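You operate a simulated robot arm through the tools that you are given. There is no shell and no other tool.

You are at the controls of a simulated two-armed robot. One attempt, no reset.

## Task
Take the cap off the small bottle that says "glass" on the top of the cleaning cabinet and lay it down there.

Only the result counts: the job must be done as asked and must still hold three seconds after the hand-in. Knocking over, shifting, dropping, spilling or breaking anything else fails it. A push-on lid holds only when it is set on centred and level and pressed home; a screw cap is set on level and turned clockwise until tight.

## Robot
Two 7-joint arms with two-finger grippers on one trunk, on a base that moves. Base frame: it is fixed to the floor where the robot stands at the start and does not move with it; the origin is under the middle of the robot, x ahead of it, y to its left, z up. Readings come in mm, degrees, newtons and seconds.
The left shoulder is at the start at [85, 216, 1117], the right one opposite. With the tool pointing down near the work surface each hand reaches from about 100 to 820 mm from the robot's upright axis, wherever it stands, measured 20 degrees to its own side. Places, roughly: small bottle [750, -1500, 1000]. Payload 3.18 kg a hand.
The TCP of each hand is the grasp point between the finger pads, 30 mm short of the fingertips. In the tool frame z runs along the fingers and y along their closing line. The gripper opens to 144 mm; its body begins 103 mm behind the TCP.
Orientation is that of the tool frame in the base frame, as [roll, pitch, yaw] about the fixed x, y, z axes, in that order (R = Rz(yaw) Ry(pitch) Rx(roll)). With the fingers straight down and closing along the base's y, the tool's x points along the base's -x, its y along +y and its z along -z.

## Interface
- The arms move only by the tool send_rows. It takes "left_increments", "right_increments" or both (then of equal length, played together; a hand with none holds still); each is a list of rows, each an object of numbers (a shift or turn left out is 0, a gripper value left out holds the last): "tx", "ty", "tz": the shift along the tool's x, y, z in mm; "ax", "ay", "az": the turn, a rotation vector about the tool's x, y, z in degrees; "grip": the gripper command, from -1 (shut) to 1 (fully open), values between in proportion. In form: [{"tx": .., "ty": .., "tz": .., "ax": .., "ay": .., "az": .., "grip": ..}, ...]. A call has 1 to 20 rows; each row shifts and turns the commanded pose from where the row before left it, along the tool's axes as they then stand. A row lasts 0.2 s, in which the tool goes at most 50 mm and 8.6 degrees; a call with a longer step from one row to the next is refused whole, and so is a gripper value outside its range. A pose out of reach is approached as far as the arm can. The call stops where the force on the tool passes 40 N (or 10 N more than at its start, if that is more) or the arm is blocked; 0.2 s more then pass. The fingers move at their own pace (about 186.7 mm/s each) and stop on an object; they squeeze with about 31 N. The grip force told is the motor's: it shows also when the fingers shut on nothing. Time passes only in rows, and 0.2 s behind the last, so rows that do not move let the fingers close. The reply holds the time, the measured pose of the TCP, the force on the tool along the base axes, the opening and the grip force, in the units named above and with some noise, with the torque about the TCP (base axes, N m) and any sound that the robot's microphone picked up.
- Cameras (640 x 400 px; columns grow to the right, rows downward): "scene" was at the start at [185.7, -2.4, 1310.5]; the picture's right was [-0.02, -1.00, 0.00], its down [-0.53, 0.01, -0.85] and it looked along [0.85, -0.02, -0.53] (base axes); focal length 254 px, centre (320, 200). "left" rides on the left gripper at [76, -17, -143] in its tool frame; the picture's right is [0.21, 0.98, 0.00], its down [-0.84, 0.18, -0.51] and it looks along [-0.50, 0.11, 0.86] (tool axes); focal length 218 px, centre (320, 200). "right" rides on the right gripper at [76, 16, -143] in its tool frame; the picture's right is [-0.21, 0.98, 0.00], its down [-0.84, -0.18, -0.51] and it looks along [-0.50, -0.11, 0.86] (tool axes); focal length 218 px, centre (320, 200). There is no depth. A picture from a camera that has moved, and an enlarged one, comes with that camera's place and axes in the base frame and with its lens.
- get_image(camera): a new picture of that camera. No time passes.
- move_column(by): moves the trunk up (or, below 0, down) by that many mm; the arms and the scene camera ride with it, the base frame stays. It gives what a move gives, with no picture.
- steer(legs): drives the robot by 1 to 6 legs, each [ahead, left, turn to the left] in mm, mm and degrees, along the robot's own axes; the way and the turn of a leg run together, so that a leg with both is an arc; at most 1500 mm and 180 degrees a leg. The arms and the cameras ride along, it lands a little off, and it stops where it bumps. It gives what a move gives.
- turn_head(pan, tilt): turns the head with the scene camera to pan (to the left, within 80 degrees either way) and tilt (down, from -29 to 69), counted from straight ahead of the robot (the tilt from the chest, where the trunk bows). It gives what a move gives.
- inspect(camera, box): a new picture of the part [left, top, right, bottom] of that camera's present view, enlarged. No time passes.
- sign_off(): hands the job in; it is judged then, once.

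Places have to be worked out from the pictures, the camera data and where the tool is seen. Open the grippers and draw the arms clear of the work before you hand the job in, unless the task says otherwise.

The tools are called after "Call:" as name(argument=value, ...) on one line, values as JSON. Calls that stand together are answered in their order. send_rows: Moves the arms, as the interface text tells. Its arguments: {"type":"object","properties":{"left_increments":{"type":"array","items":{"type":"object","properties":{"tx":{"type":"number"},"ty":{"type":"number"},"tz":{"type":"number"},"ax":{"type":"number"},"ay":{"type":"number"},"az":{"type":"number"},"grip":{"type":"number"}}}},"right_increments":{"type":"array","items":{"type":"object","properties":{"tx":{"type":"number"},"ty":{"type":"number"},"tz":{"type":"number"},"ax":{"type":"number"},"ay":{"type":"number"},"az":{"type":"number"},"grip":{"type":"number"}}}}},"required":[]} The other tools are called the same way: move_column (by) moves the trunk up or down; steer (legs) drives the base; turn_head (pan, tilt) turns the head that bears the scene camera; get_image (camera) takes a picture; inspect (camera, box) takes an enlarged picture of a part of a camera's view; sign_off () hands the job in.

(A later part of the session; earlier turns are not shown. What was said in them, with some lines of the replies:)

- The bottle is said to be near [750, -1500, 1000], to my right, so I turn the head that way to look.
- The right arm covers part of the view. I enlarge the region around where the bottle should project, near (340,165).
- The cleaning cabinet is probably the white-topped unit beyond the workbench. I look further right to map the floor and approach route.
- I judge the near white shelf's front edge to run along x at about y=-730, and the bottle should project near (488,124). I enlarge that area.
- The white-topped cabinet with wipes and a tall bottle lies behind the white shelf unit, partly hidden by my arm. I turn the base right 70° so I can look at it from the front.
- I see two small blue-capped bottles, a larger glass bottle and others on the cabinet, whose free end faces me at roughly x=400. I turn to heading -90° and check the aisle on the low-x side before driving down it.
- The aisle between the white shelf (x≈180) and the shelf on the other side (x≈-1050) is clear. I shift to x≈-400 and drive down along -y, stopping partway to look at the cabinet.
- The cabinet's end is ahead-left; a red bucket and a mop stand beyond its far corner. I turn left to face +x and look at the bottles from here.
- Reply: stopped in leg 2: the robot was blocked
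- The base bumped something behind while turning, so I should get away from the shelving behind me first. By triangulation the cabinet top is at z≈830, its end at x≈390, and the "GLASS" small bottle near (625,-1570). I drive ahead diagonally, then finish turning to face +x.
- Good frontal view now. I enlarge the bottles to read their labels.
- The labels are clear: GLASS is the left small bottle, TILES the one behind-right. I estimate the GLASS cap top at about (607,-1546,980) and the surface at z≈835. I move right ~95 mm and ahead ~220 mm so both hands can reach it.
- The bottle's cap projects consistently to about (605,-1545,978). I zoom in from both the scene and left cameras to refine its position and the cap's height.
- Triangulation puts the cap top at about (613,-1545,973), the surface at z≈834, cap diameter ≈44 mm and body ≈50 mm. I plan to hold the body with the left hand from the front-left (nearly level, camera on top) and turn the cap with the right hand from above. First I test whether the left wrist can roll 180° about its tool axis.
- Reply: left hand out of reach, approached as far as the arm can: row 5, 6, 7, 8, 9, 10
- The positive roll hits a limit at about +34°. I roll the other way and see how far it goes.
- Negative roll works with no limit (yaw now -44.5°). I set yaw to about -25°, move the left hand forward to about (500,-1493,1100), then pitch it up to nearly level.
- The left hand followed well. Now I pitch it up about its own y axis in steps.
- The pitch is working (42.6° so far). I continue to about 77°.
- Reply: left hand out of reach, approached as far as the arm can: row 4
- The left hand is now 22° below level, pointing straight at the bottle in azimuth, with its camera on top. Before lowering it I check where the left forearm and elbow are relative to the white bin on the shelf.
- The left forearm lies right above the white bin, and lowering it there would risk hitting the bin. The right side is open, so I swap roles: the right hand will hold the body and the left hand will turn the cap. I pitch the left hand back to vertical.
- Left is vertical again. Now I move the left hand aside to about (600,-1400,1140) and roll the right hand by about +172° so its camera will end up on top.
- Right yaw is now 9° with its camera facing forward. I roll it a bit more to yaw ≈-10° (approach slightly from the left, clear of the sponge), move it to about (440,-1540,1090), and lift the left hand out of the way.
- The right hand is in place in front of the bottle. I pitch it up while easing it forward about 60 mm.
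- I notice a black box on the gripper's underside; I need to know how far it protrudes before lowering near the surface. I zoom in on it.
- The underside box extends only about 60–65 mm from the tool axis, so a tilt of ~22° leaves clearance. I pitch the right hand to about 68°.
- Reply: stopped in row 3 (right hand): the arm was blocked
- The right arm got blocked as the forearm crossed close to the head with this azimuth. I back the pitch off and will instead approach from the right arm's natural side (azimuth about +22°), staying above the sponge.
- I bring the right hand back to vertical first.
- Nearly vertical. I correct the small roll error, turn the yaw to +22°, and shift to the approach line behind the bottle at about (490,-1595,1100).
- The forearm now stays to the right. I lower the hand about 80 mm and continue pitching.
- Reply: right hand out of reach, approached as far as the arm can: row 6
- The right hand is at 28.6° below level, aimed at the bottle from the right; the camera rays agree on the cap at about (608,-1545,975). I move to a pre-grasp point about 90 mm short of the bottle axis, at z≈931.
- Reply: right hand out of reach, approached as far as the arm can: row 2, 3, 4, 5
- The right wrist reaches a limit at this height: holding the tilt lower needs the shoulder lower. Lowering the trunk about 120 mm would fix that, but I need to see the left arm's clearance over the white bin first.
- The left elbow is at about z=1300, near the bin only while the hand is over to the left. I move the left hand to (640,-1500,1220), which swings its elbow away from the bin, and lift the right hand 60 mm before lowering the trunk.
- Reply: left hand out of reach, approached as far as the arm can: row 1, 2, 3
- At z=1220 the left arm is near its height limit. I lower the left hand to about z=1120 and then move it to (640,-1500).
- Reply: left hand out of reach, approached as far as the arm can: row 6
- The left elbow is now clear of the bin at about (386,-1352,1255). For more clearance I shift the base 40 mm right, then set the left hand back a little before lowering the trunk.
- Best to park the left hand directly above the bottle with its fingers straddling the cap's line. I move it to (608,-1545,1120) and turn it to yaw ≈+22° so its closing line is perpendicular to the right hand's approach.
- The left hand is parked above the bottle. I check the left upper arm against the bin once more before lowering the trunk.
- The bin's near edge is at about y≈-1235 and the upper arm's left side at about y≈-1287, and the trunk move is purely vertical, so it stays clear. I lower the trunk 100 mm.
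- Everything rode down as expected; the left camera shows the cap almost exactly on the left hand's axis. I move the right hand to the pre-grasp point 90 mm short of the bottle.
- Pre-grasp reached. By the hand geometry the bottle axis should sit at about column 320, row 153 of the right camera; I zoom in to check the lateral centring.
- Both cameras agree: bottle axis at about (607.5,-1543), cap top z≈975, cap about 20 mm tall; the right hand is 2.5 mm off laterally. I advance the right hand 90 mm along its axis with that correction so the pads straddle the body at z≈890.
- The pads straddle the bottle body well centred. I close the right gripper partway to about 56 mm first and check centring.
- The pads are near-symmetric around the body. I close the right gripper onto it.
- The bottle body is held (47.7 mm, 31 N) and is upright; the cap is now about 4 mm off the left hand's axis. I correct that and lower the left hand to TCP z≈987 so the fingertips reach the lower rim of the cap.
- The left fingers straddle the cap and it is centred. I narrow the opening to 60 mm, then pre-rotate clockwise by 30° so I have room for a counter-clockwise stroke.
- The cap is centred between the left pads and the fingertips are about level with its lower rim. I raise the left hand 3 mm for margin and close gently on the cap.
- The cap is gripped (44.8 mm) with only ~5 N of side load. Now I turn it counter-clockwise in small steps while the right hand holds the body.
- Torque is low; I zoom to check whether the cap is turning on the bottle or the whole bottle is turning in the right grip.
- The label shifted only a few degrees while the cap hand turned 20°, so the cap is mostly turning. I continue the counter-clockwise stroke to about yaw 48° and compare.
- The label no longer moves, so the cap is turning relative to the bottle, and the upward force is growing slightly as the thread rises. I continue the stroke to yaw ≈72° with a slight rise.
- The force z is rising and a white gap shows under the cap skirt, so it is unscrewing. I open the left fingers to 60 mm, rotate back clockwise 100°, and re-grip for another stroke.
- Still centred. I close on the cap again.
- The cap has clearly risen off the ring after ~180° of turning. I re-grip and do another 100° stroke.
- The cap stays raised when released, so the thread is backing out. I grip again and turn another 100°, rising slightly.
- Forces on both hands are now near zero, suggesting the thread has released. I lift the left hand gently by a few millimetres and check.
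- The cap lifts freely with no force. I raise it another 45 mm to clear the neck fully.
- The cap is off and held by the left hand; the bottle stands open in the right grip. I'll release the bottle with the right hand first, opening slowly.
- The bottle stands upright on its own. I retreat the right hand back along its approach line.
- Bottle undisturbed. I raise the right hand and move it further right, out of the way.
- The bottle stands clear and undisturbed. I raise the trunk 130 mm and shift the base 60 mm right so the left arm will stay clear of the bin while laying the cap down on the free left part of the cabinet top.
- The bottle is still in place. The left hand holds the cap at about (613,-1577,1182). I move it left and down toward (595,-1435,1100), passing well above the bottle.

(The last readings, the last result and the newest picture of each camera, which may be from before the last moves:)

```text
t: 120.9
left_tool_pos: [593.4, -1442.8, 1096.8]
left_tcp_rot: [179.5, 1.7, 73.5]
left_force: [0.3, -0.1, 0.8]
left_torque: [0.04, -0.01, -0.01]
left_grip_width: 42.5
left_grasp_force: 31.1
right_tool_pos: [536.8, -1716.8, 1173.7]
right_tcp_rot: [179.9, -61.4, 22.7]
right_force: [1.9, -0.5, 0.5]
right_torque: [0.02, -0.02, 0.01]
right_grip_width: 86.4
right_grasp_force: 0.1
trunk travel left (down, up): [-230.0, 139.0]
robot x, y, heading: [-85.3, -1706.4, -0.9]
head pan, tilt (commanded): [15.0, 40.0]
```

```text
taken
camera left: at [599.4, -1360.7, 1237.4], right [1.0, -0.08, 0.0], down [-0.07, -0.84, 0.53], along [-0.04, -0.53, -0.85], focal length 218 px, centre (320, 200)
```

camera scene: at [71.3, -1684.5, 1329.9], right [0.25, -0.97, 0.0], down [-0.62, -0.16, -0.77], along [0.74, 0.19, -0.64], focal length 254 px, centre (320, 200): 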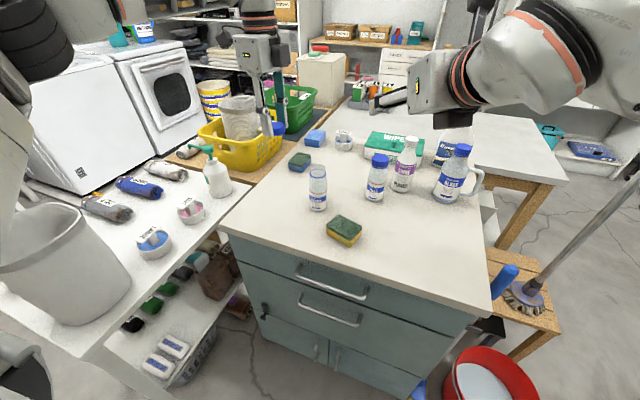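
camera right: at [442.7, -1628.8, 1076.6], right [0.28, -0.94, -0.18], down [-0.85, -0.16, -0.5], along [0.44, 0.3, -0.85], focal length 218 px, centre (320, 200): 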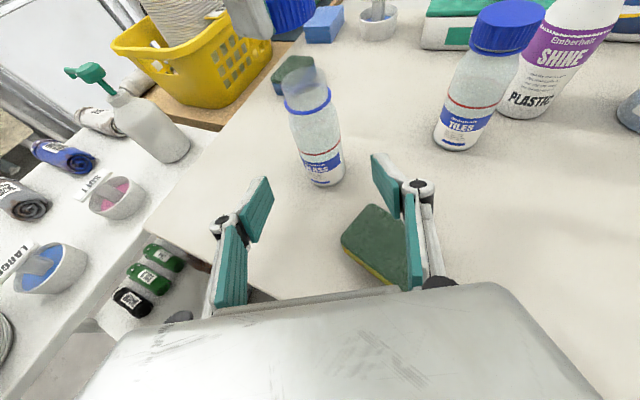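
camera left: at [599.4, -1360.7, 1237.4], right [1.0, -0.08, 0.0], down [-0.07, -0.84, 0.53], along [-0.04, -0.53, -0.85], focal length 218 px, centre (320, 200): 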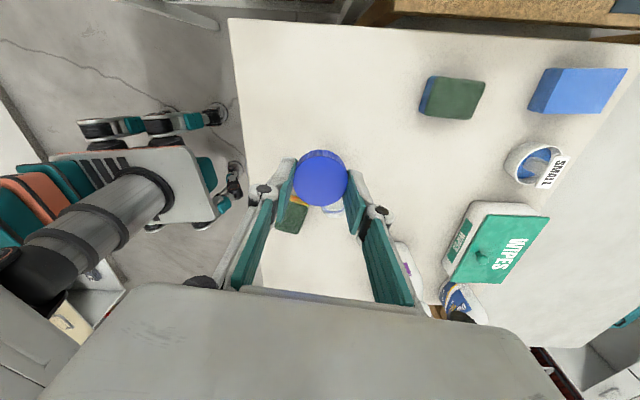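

The bin is now well clear of the left arm. I level the hand (about 1.7° off), shift 10 mm further left, and lower to about z=950, then check.

Call:
send_rows(left_increments=[{"ax": 0.5, "ay": 1.7}, {"tx": 10, "tz": 10}, {"tz": 20}, {"tz": 24}, {"tz": 24}, {"tz": 24}, {"tz": 24}, {"tz": 20}])

Call:
turn_head(pan=35, tilt=35)

Call:
get_image(camera="scene")

Call:
get_image(camera="left")

```text
t: 122.7
left_tool_pos: [595.2, -1434.3, 950.1]
left_tcp_rot: [-179.8, 0.0, 73.6]
left_force: [-0.3, -0.5, -0.6]
left_torque: [-0.01, 0.04, 0.01]
left_grip_width: 42.1
left_grasp_force: 30.6
right_tool_pos: [536.6, -1715.0, 1173.0]
right_tcp_rot: [179.9, -61.3, 22.7]
right_force: [0.6, -0.1, 0.1]
right_torque: [0.0, 0.01, 0.05]
right_grip_width: 86.5
right_grasp_force: 0.2
trunk travel left (down, up): [-230.0, 139.0]
robot x, y, heading: [-81.3, -1704.0, -0.7]
head pan, tilt (commanded): [15.0, 40.0]
```

```text
t: 123.5
left_tool_pos: [594.9, -1434.1, 950.1]
left_tcp_rot: [-179.9, 0.0, 73.6]
left_force: [-0.8, -0.6, 0.2]
left_torque: [-0.02, 0.02, -0.01]
left_grip_width: 42.1
left_grasp_force: 30.9
right_tool_pos: [536.1, -1716.1, 1174.2]
right_tcp_rot: [179.9, -61.3, 22.8]
right_force: [0.4, 0.1, 0.6]
right_torque: [0.02, 0.01, -0.02]
right_grip_width: 86.4
right_grasp_force: 0.1
trunk travel left (down, up): [-230.0, 139.0]
robot x, y, heading: [-86.4, -1697.8, -0.9]
head pan, tilt (commanded): [35.0, 35.0]
```

```text
taken
camera scene: at [61.8, -1655.1, 1337.4], right [0.56, -0.83, 0.0], down [-0.47, -0.32, -0.82], along [0.68, 0.46, -0.57], focal length 254 px, centre (320, 200)
```

scene: 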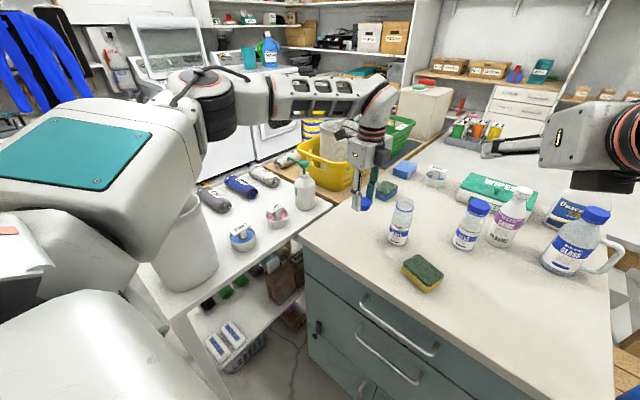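

```text
taken
camera left: at [601.5, -1356.2, 1093.1], right [1.0, -0.08, 0.0], down [-0.07, -0.86, 0.51], along [-0.04, -0.51, -0.86], focal length 218 px, centre (320, 200)
```

left: 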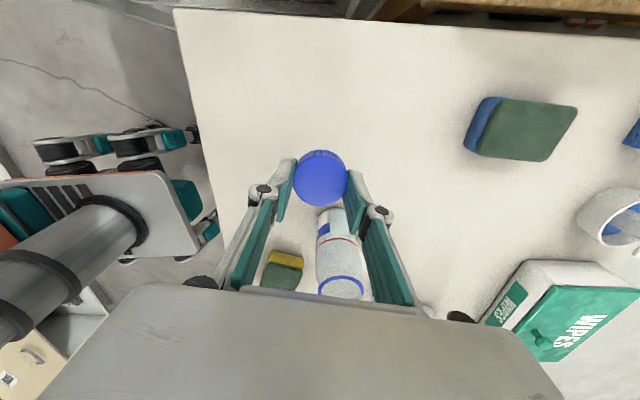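

The left arm is clear of everything and the cap hovers over a free spot at about (595,-1434). I lower to z≈890, then creep down in small steps.

Call:
send_rows(left_increments=[{"tz": 15}, {"tz": 15}, {"tz": 15}, {"tz": 13}, {}])

Call:
inspect(camera="scene", box=[310, 130, 460, 260])

```text
t: 124.8
left_tool_pos: [594.1, -1435.0, 891.2]
left_tcp_rot: [-179.9, -0.1, 73.6]
left_force: [0.3, -0.4, 0.5]
left_torque: [0.02, 0.01, 0.05]
left_grip_width: 42.1
left_grasp_force: 31.0
right_tool_pos: [536.4, -1716.4, 1173.7]
right_tcp_rot: [179.9, -61.3, 22.8]
right_force: [-0.2, -0.2, -0.5]
right_torque: [-0.02, 0.01, 0.01]
right_grip_width: 86.3
right_grasp_force: 0.1
trunk travel left (down, up): [-230.0, 139.0]
robot x, y, heading: [-89.3, -1703.7, -0.9]
head pan, tilt (commanded): [35.0, 35.0]
```

```text
3.08 times, centred on (385, 195) of scene
camera zoom: at [61.5, -1655.1, 1337.5], right [0.56, -0.83, 0.0], down [-0.47, -0.32, -0.82], along [0.68, 0.46, -0.57], focal length 780 px, centre (120, 215)
```

zoom: 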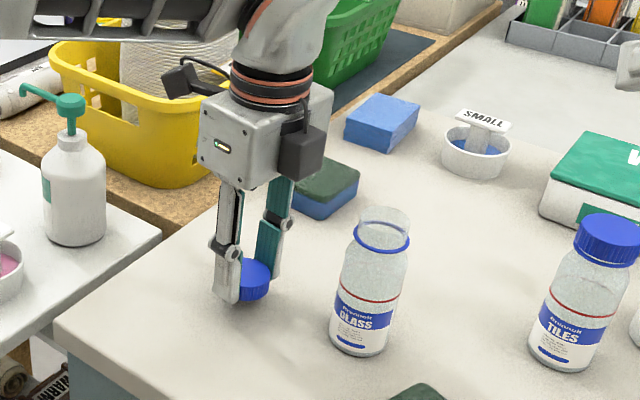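

The cap is about 20 mm above the top. I creep down in 2.5 mm steps, watching the vertical force.

Call:
send_rows(left_increments=[{"tz": 2.5}, {"tz": 2.5}, {"tz": 2.5}, {"tz": 2.5}, {"tz": 2.5}, {}])

```text
t: 126.2
left_tool_pos: [596.1, -1434.6, 878.6]
left_tcp_rot: [-179.9, 0.1, 73.4]
left_force: [-1.0, 0.1, -0.5]
left_torque: [0.0, 0.01, 0.02]
left_grip_width: 42.3
left_grasp_force: 31.2
right_tool_pos: [536.6, -1716.0, 1173.4]
right_tcp_rot: [179.8, -61.3, 22.9]
right_force: [0.2, 0.3, 0.7]
right_torque: [-0.01, -0.02, 0.03]
right_grip_width: 86.2
right_grasp_force: 0.0
trunk travel left (down, up): [-230.0, 139.0]
robot x, y, heading: [-85.2, -1704.8, -0.8]
head pan, tilt (commanded): [35.0, 35.0]
```

No contact yet at z≈878.6. I look closely and keep creeping down.

Call:
send_rows(left_increments=[{"tz": 2}, {"tz": 2}, {"tz": 2}, {}])

Call:
inspect(camera="scene", box=[330, 170, 430, 250])

```text
t: 127.2
left_tool_pos: [596.6, -1433.9, 873.2]
left_tcp_rot: [-179.9, 0.1, 73.5]
left_force: [-0.1, -0.6, -1.0]
left_torque: [0.01, -0.03, 0.01]
left_grip_width: 42.0
left_grasp_force: 31.0
right_tool_pos: [537.0, -1716.5, 1173.8]
right_tcp_rot: [179.9, -61.3, 22.8]
right_force: [0.6, 0.1, -0.6]
right_torque: [-0.01, -0.01, 0.02]
right_grip_width: 86.3
right_grasp_force: 0.1
trunk travel left (down, up): [-230.0, 139.0]
robot x, y, heading: [-84.1, -1701.7, -1.0]
head pan, tilt (commanded): [35.0, 35.0]
```

```text
5.00 times, centred on (380, 210) of scene
camera zoom: at [61.6, -1655.1, 1337.4], right [0.56, -0.83, 0.0], down [-0.47, -0.32, -0.82], along [0.68, 0.46, -0.57], focal length 1268 px, centre (20, 150)
```

zoom: 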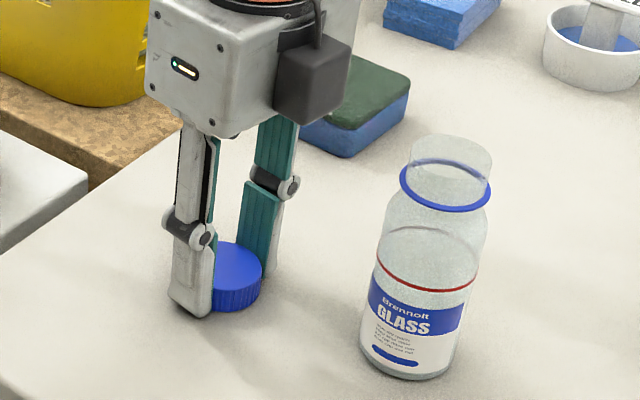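

Cap bottom and fingertips are nearly level and just above the surface. I continue in 1 mm steps.

Call:
send_rows(left_increments=[{"tz": 1}, {"tz": 1}, {"tz": 1}, {"tz": 1}, {}])

```text
t: 128.3
left_tool_pos: [595.6, -1433.6, 870.8]
left_tcp_rot: [179.8, 0.0, 73.6]
left_force: [1.4, 2.5, 11.3]
left_torque: [0.04, 0.02, -0.01]
left_grip_width: 42.0
left_grasp_force: 30.6
right_tool_pos: [536.1, -1716.4, 1175.3]
right_tcp_rot: [179.7, -61.3, 22.7]
right_force: [1.1, -0.1, -0.5]
right_torque: [0.01, 0.01, -0.05]
right_grip_width: 86.0
right_grasp_force: 0.1
trunk travel left (down, up): [-230.0, 139.0]
robot x, y, heading: [-83.8, -1700.9, -0.8]
head pan, tilt (commanded): [35.0, 35.0]
```

Contact: 11 N upward at z≈870.8. I ease up slightly so it rests without load, then open the fingers slowly.

Call:
send_rows(left_increments=[{"tz": -1.5}, {"grip": -0.36}, {"grip": -0.3}, {"grip": -0.24}, {"grip": -0.15}, {"grip": 0.0}, {}])

Call:
inspect(camera="scene", box=[330, 170, 430, 250])

Call:
get_image(camera="left")

```text
t: 129.9
left_tool_pos: [596.1, -1434.3, 871.4]
left_tcp_rot: [-180.0, -0.1, 73.5]
left_force: [-0.1, 0.5, -0.1]
left_torque: [0.0, 0.02, -0.03]
left_grip_width: 71.9
left_grasp_force: 0.1
right_tool_pos: [534.6, -1716.0, 1174.0]
right_tcp_rot: [180.0, -61.3, 22.8]
right_force: [0.5, 0.0, -0.1]
right_torque: [0.02, 0.02, 0.01]
right_grip_width: 86.6
right_grasp_force: 0.1
trunk travel left (down, up): [-230.0, 139.0]
robot x, y, heading: [-83.8, -1704.8, -1.0]
head pan, tilt (commanded): [35.0, 35.0]
```

```text
5.00 times, centred on (380, 210) of scene
camera zoom: at [61.7, -1655.1, 1337.4], right [0.56, -0.83, 0.0], down [-0.47, -0.32, -0.82], along [0.68, 0.46, -0.57], focal length 1268 px, centre (20, 150)
```

zoom: 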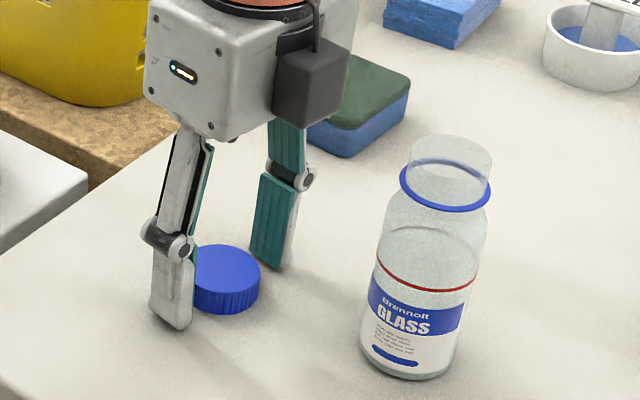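

```text
taken
camera left: at [601.6, -1356.1, 1013.9], right [1.0, -0.08, 0.0], down [-0.07, -0.86, 0.51], along [-0.04, -0.51, -0.86], focal length 218 px, centre (320, 200)
```

left: 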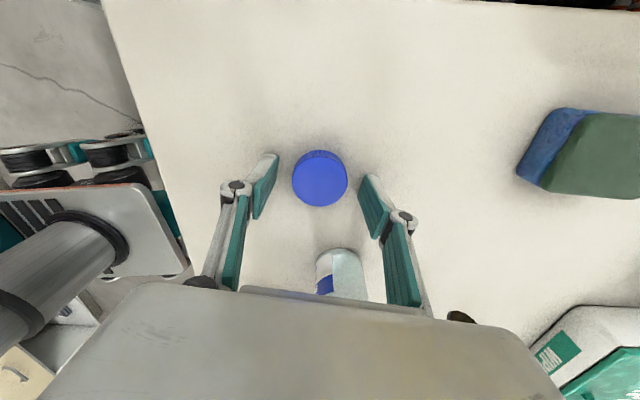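

The cap lies flat on the cabinet top and the fingers are clear of it. I raise the left hand straight up.

Call:
send_rows(left_increments=[{"tz": -8}, {"tz": -12}, {"tz": -20}, {"tz": -25}, {"tz": -30}, {"tz": -30}, {"tz": -30}, {"tz": -30}, {"tz": -30}])

Call:
get_image(camera="scene")

Call:
get_image(camera="left")

```text
t: 131.9
left_tool_pos: [595.6, -1434.7, 1085.6]
left_tcp_rot: [-179.9, -0.1, 73.5]
left_force: [-0.2, -0.6, 0.3]
left_torque: [0.06, 0.0, -0.02]
left_grip_width: 72.3
left_grasp_force: 0.1
right_tool_pos: [534.6, -1716.7, 1173.8]
right_tcp_rot: [179.9, -61.3, 22.8]
right_force: [0.0, 0.1, -0.3]
right_torque: [0.03, -0.02, 0.01]
right_grip_width: 86.3
right_grasp_force: 0.0
trunk travel left (down, up): [-230.0, 139.0]
robot x, y, heading: [-84.9, -1702.3, -0.8]
head pan, tilt (commanded): [35.0, 35.0]
```

```text
taken
camera scene: at [61.1, -1655.5, 1337.6], right [0.56, -0.83, 0.0], down [-0.47, -0.32, -0.82], along [0.68, 0.46, -0.57], focal length 254 px, centre (320, 200)
```

scene: 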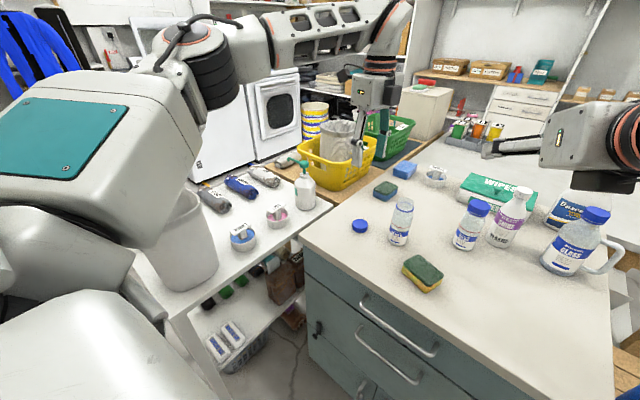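

```text
taken
camera left: at [602.5, -1356.5, 1228.6], right [1.0, -0.08, 0.0], down [-0.07, -0.86, 0.51], along [-0.04, -0.51, -0.86], focal length 218 px, centre (320, 200)
```

left: 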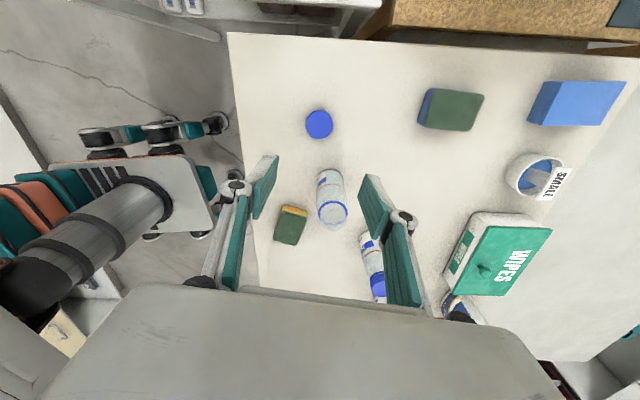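

The cap lies on the cabinet top, the open bottle stands upright, and nothing else has moved. I open both grippers fully and back the robot away.

Call:
send_rows(left_increments=[{"grip": 1, "tz": -20}, {"tz": -20}, {}], right_increments=[{"grip": 1}, {}, {}])

Call:
steer(legs=[[-250, 0, 0]])

Call:
get_image(camera="scene")

Call:
turn_head(pan=10, tilt=30)

Call:
get_image(camera="scene")

```text
t: 132.8
left_tool_pos: [596.7, -1433.7, 1125.5]
left_tcp_rot: [-179.9, 0.1, 73.4]
left_force: [-0.4, 0.9, 0.8]
left_torque: [0.02, 0.06, -0.02]
left_grip_width: 144.1
left_grasp_force: 0.0
right_tool_pos: [536.4, -1715.7, 1173.0]
right_tcp_rot: [179.8, -61.3, 22.8]
right_force: [-0.4, 0.0, -0.2]
right_torque: [-0.02, 0.02, -0.01]
right_grip_width: 143.9
right_grasp_force: 0.0
trunk travel left (down, up): [-230.0, 139.0]
robot x, y, heading: [-83.3, -1700.3, -1.0]
head pan, tilt (commanded): [35.0, 35.0]
```

```text
t: 134.6
left_tool_pos: [342.0, -1429.2, 1125.7]
left_tcp_rot: [-179.9, 0.0, 73.4]
left_force: [-1.0, 0.6, -0.8]
left_torque: [0.01, -0.02, 0.04]
left_grip_width: 144.0
left_grasp_force: 0.1
right_tool_pos: [280.9, -1713.2, 1173.1]
right_tcp_rot: [179.9, -61.3, 22.8]
right_force: [-0.7, 0.4, -0.1]
right_torque: [-0.02, -0.03, -0.03]
right_grip_width: 144.1
right_grasp_force: 0.1
trunk travel left (down, up): [-230.0, 139.0]
robot x, y, heading: [-339.9, -1704.4, -0.9]
head pan, tilt (commanded): [35.0, 35.0]
```

```text
taken
camera scene: at [-193.1, -1651.7, 1337.5], right [0.56, -0.83, 0.0], down [-0.47, -0.32, -0.82], along [0.68, 0.46, -0.57], focal length 254 px, centre (320, 200)
```

scene: 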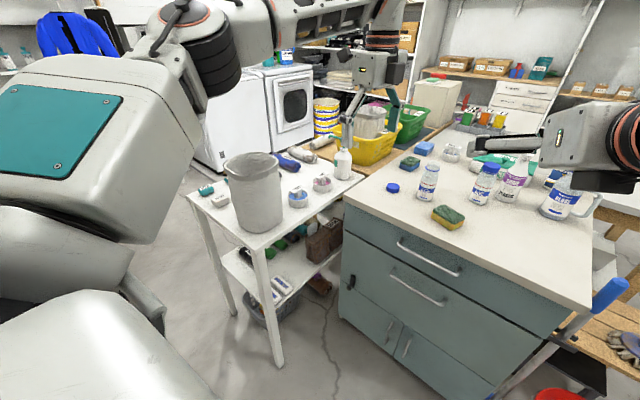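

```text
t: 135.5
left_tool_pos: [342.1, -1429.5, 1125.1]
left_tcp_rot: [-179.8, 0.0, 73.5]
left_force: [0.2, 0.5, -0.2]
left_torque: [0.01, 0.0, 0.02]
left_grip_width: 144.1
left_grasp_force: 0.2
right_tool_pos: [281.9, -1711.8, 1172.8]
right_tcp_rot: [179.8, -61.4, 22.8]
right_force: [0.1, -0.8, 0.5]
right_torque: [0.01, 0.0, -0.02]
right_grip_width: 144.3
right_grasp_force: 0.0
trunk travel left (down, up): [-230.0, 139.0]
robot x, y, heading: [-337.1, -1699.7, -1.1]
head pan, tilt (commanded): [10.0, 30.0]
```

```text
taken
camera scene: at [-176.0, -1686.6, 1345.2], right [0.16, -0.99, 0.0], down [-0.49, -0.08, -0.87], along [0.85, 0.14, -0.5], focal length 254 px, centre (320, 200)
```

scene: 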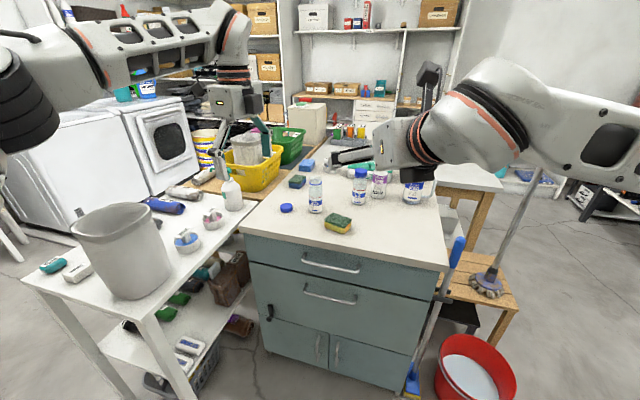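

The cap lies by itself on the cabinet top, the GLASS bottle stands open, all other objects are in place, and both grippers are open and clear. I hand in the job.

Call:
sign_off()

```text
The job is handed in.
```

The cap is off the small "glass" bottle and lying flat on top of the cleaning cabinet, about 110 mm left of the bottle. The bottle is standing upright and open where it was.

I held the bottle with the right hand while the left unscrewed the cap, turning it about 280° counter-clockwise in all. Afterwards I opened both grippers and backed the robot about 250 mm away. In the last pictures everything else on the cabinet and the shelf beside it looked undisturbed.

On the way in, while turning in the aisle near the shelving, the robot was blocked once and stopped. I don't know what it touched. No sound was picked up, and I did not go back to look at that spot.
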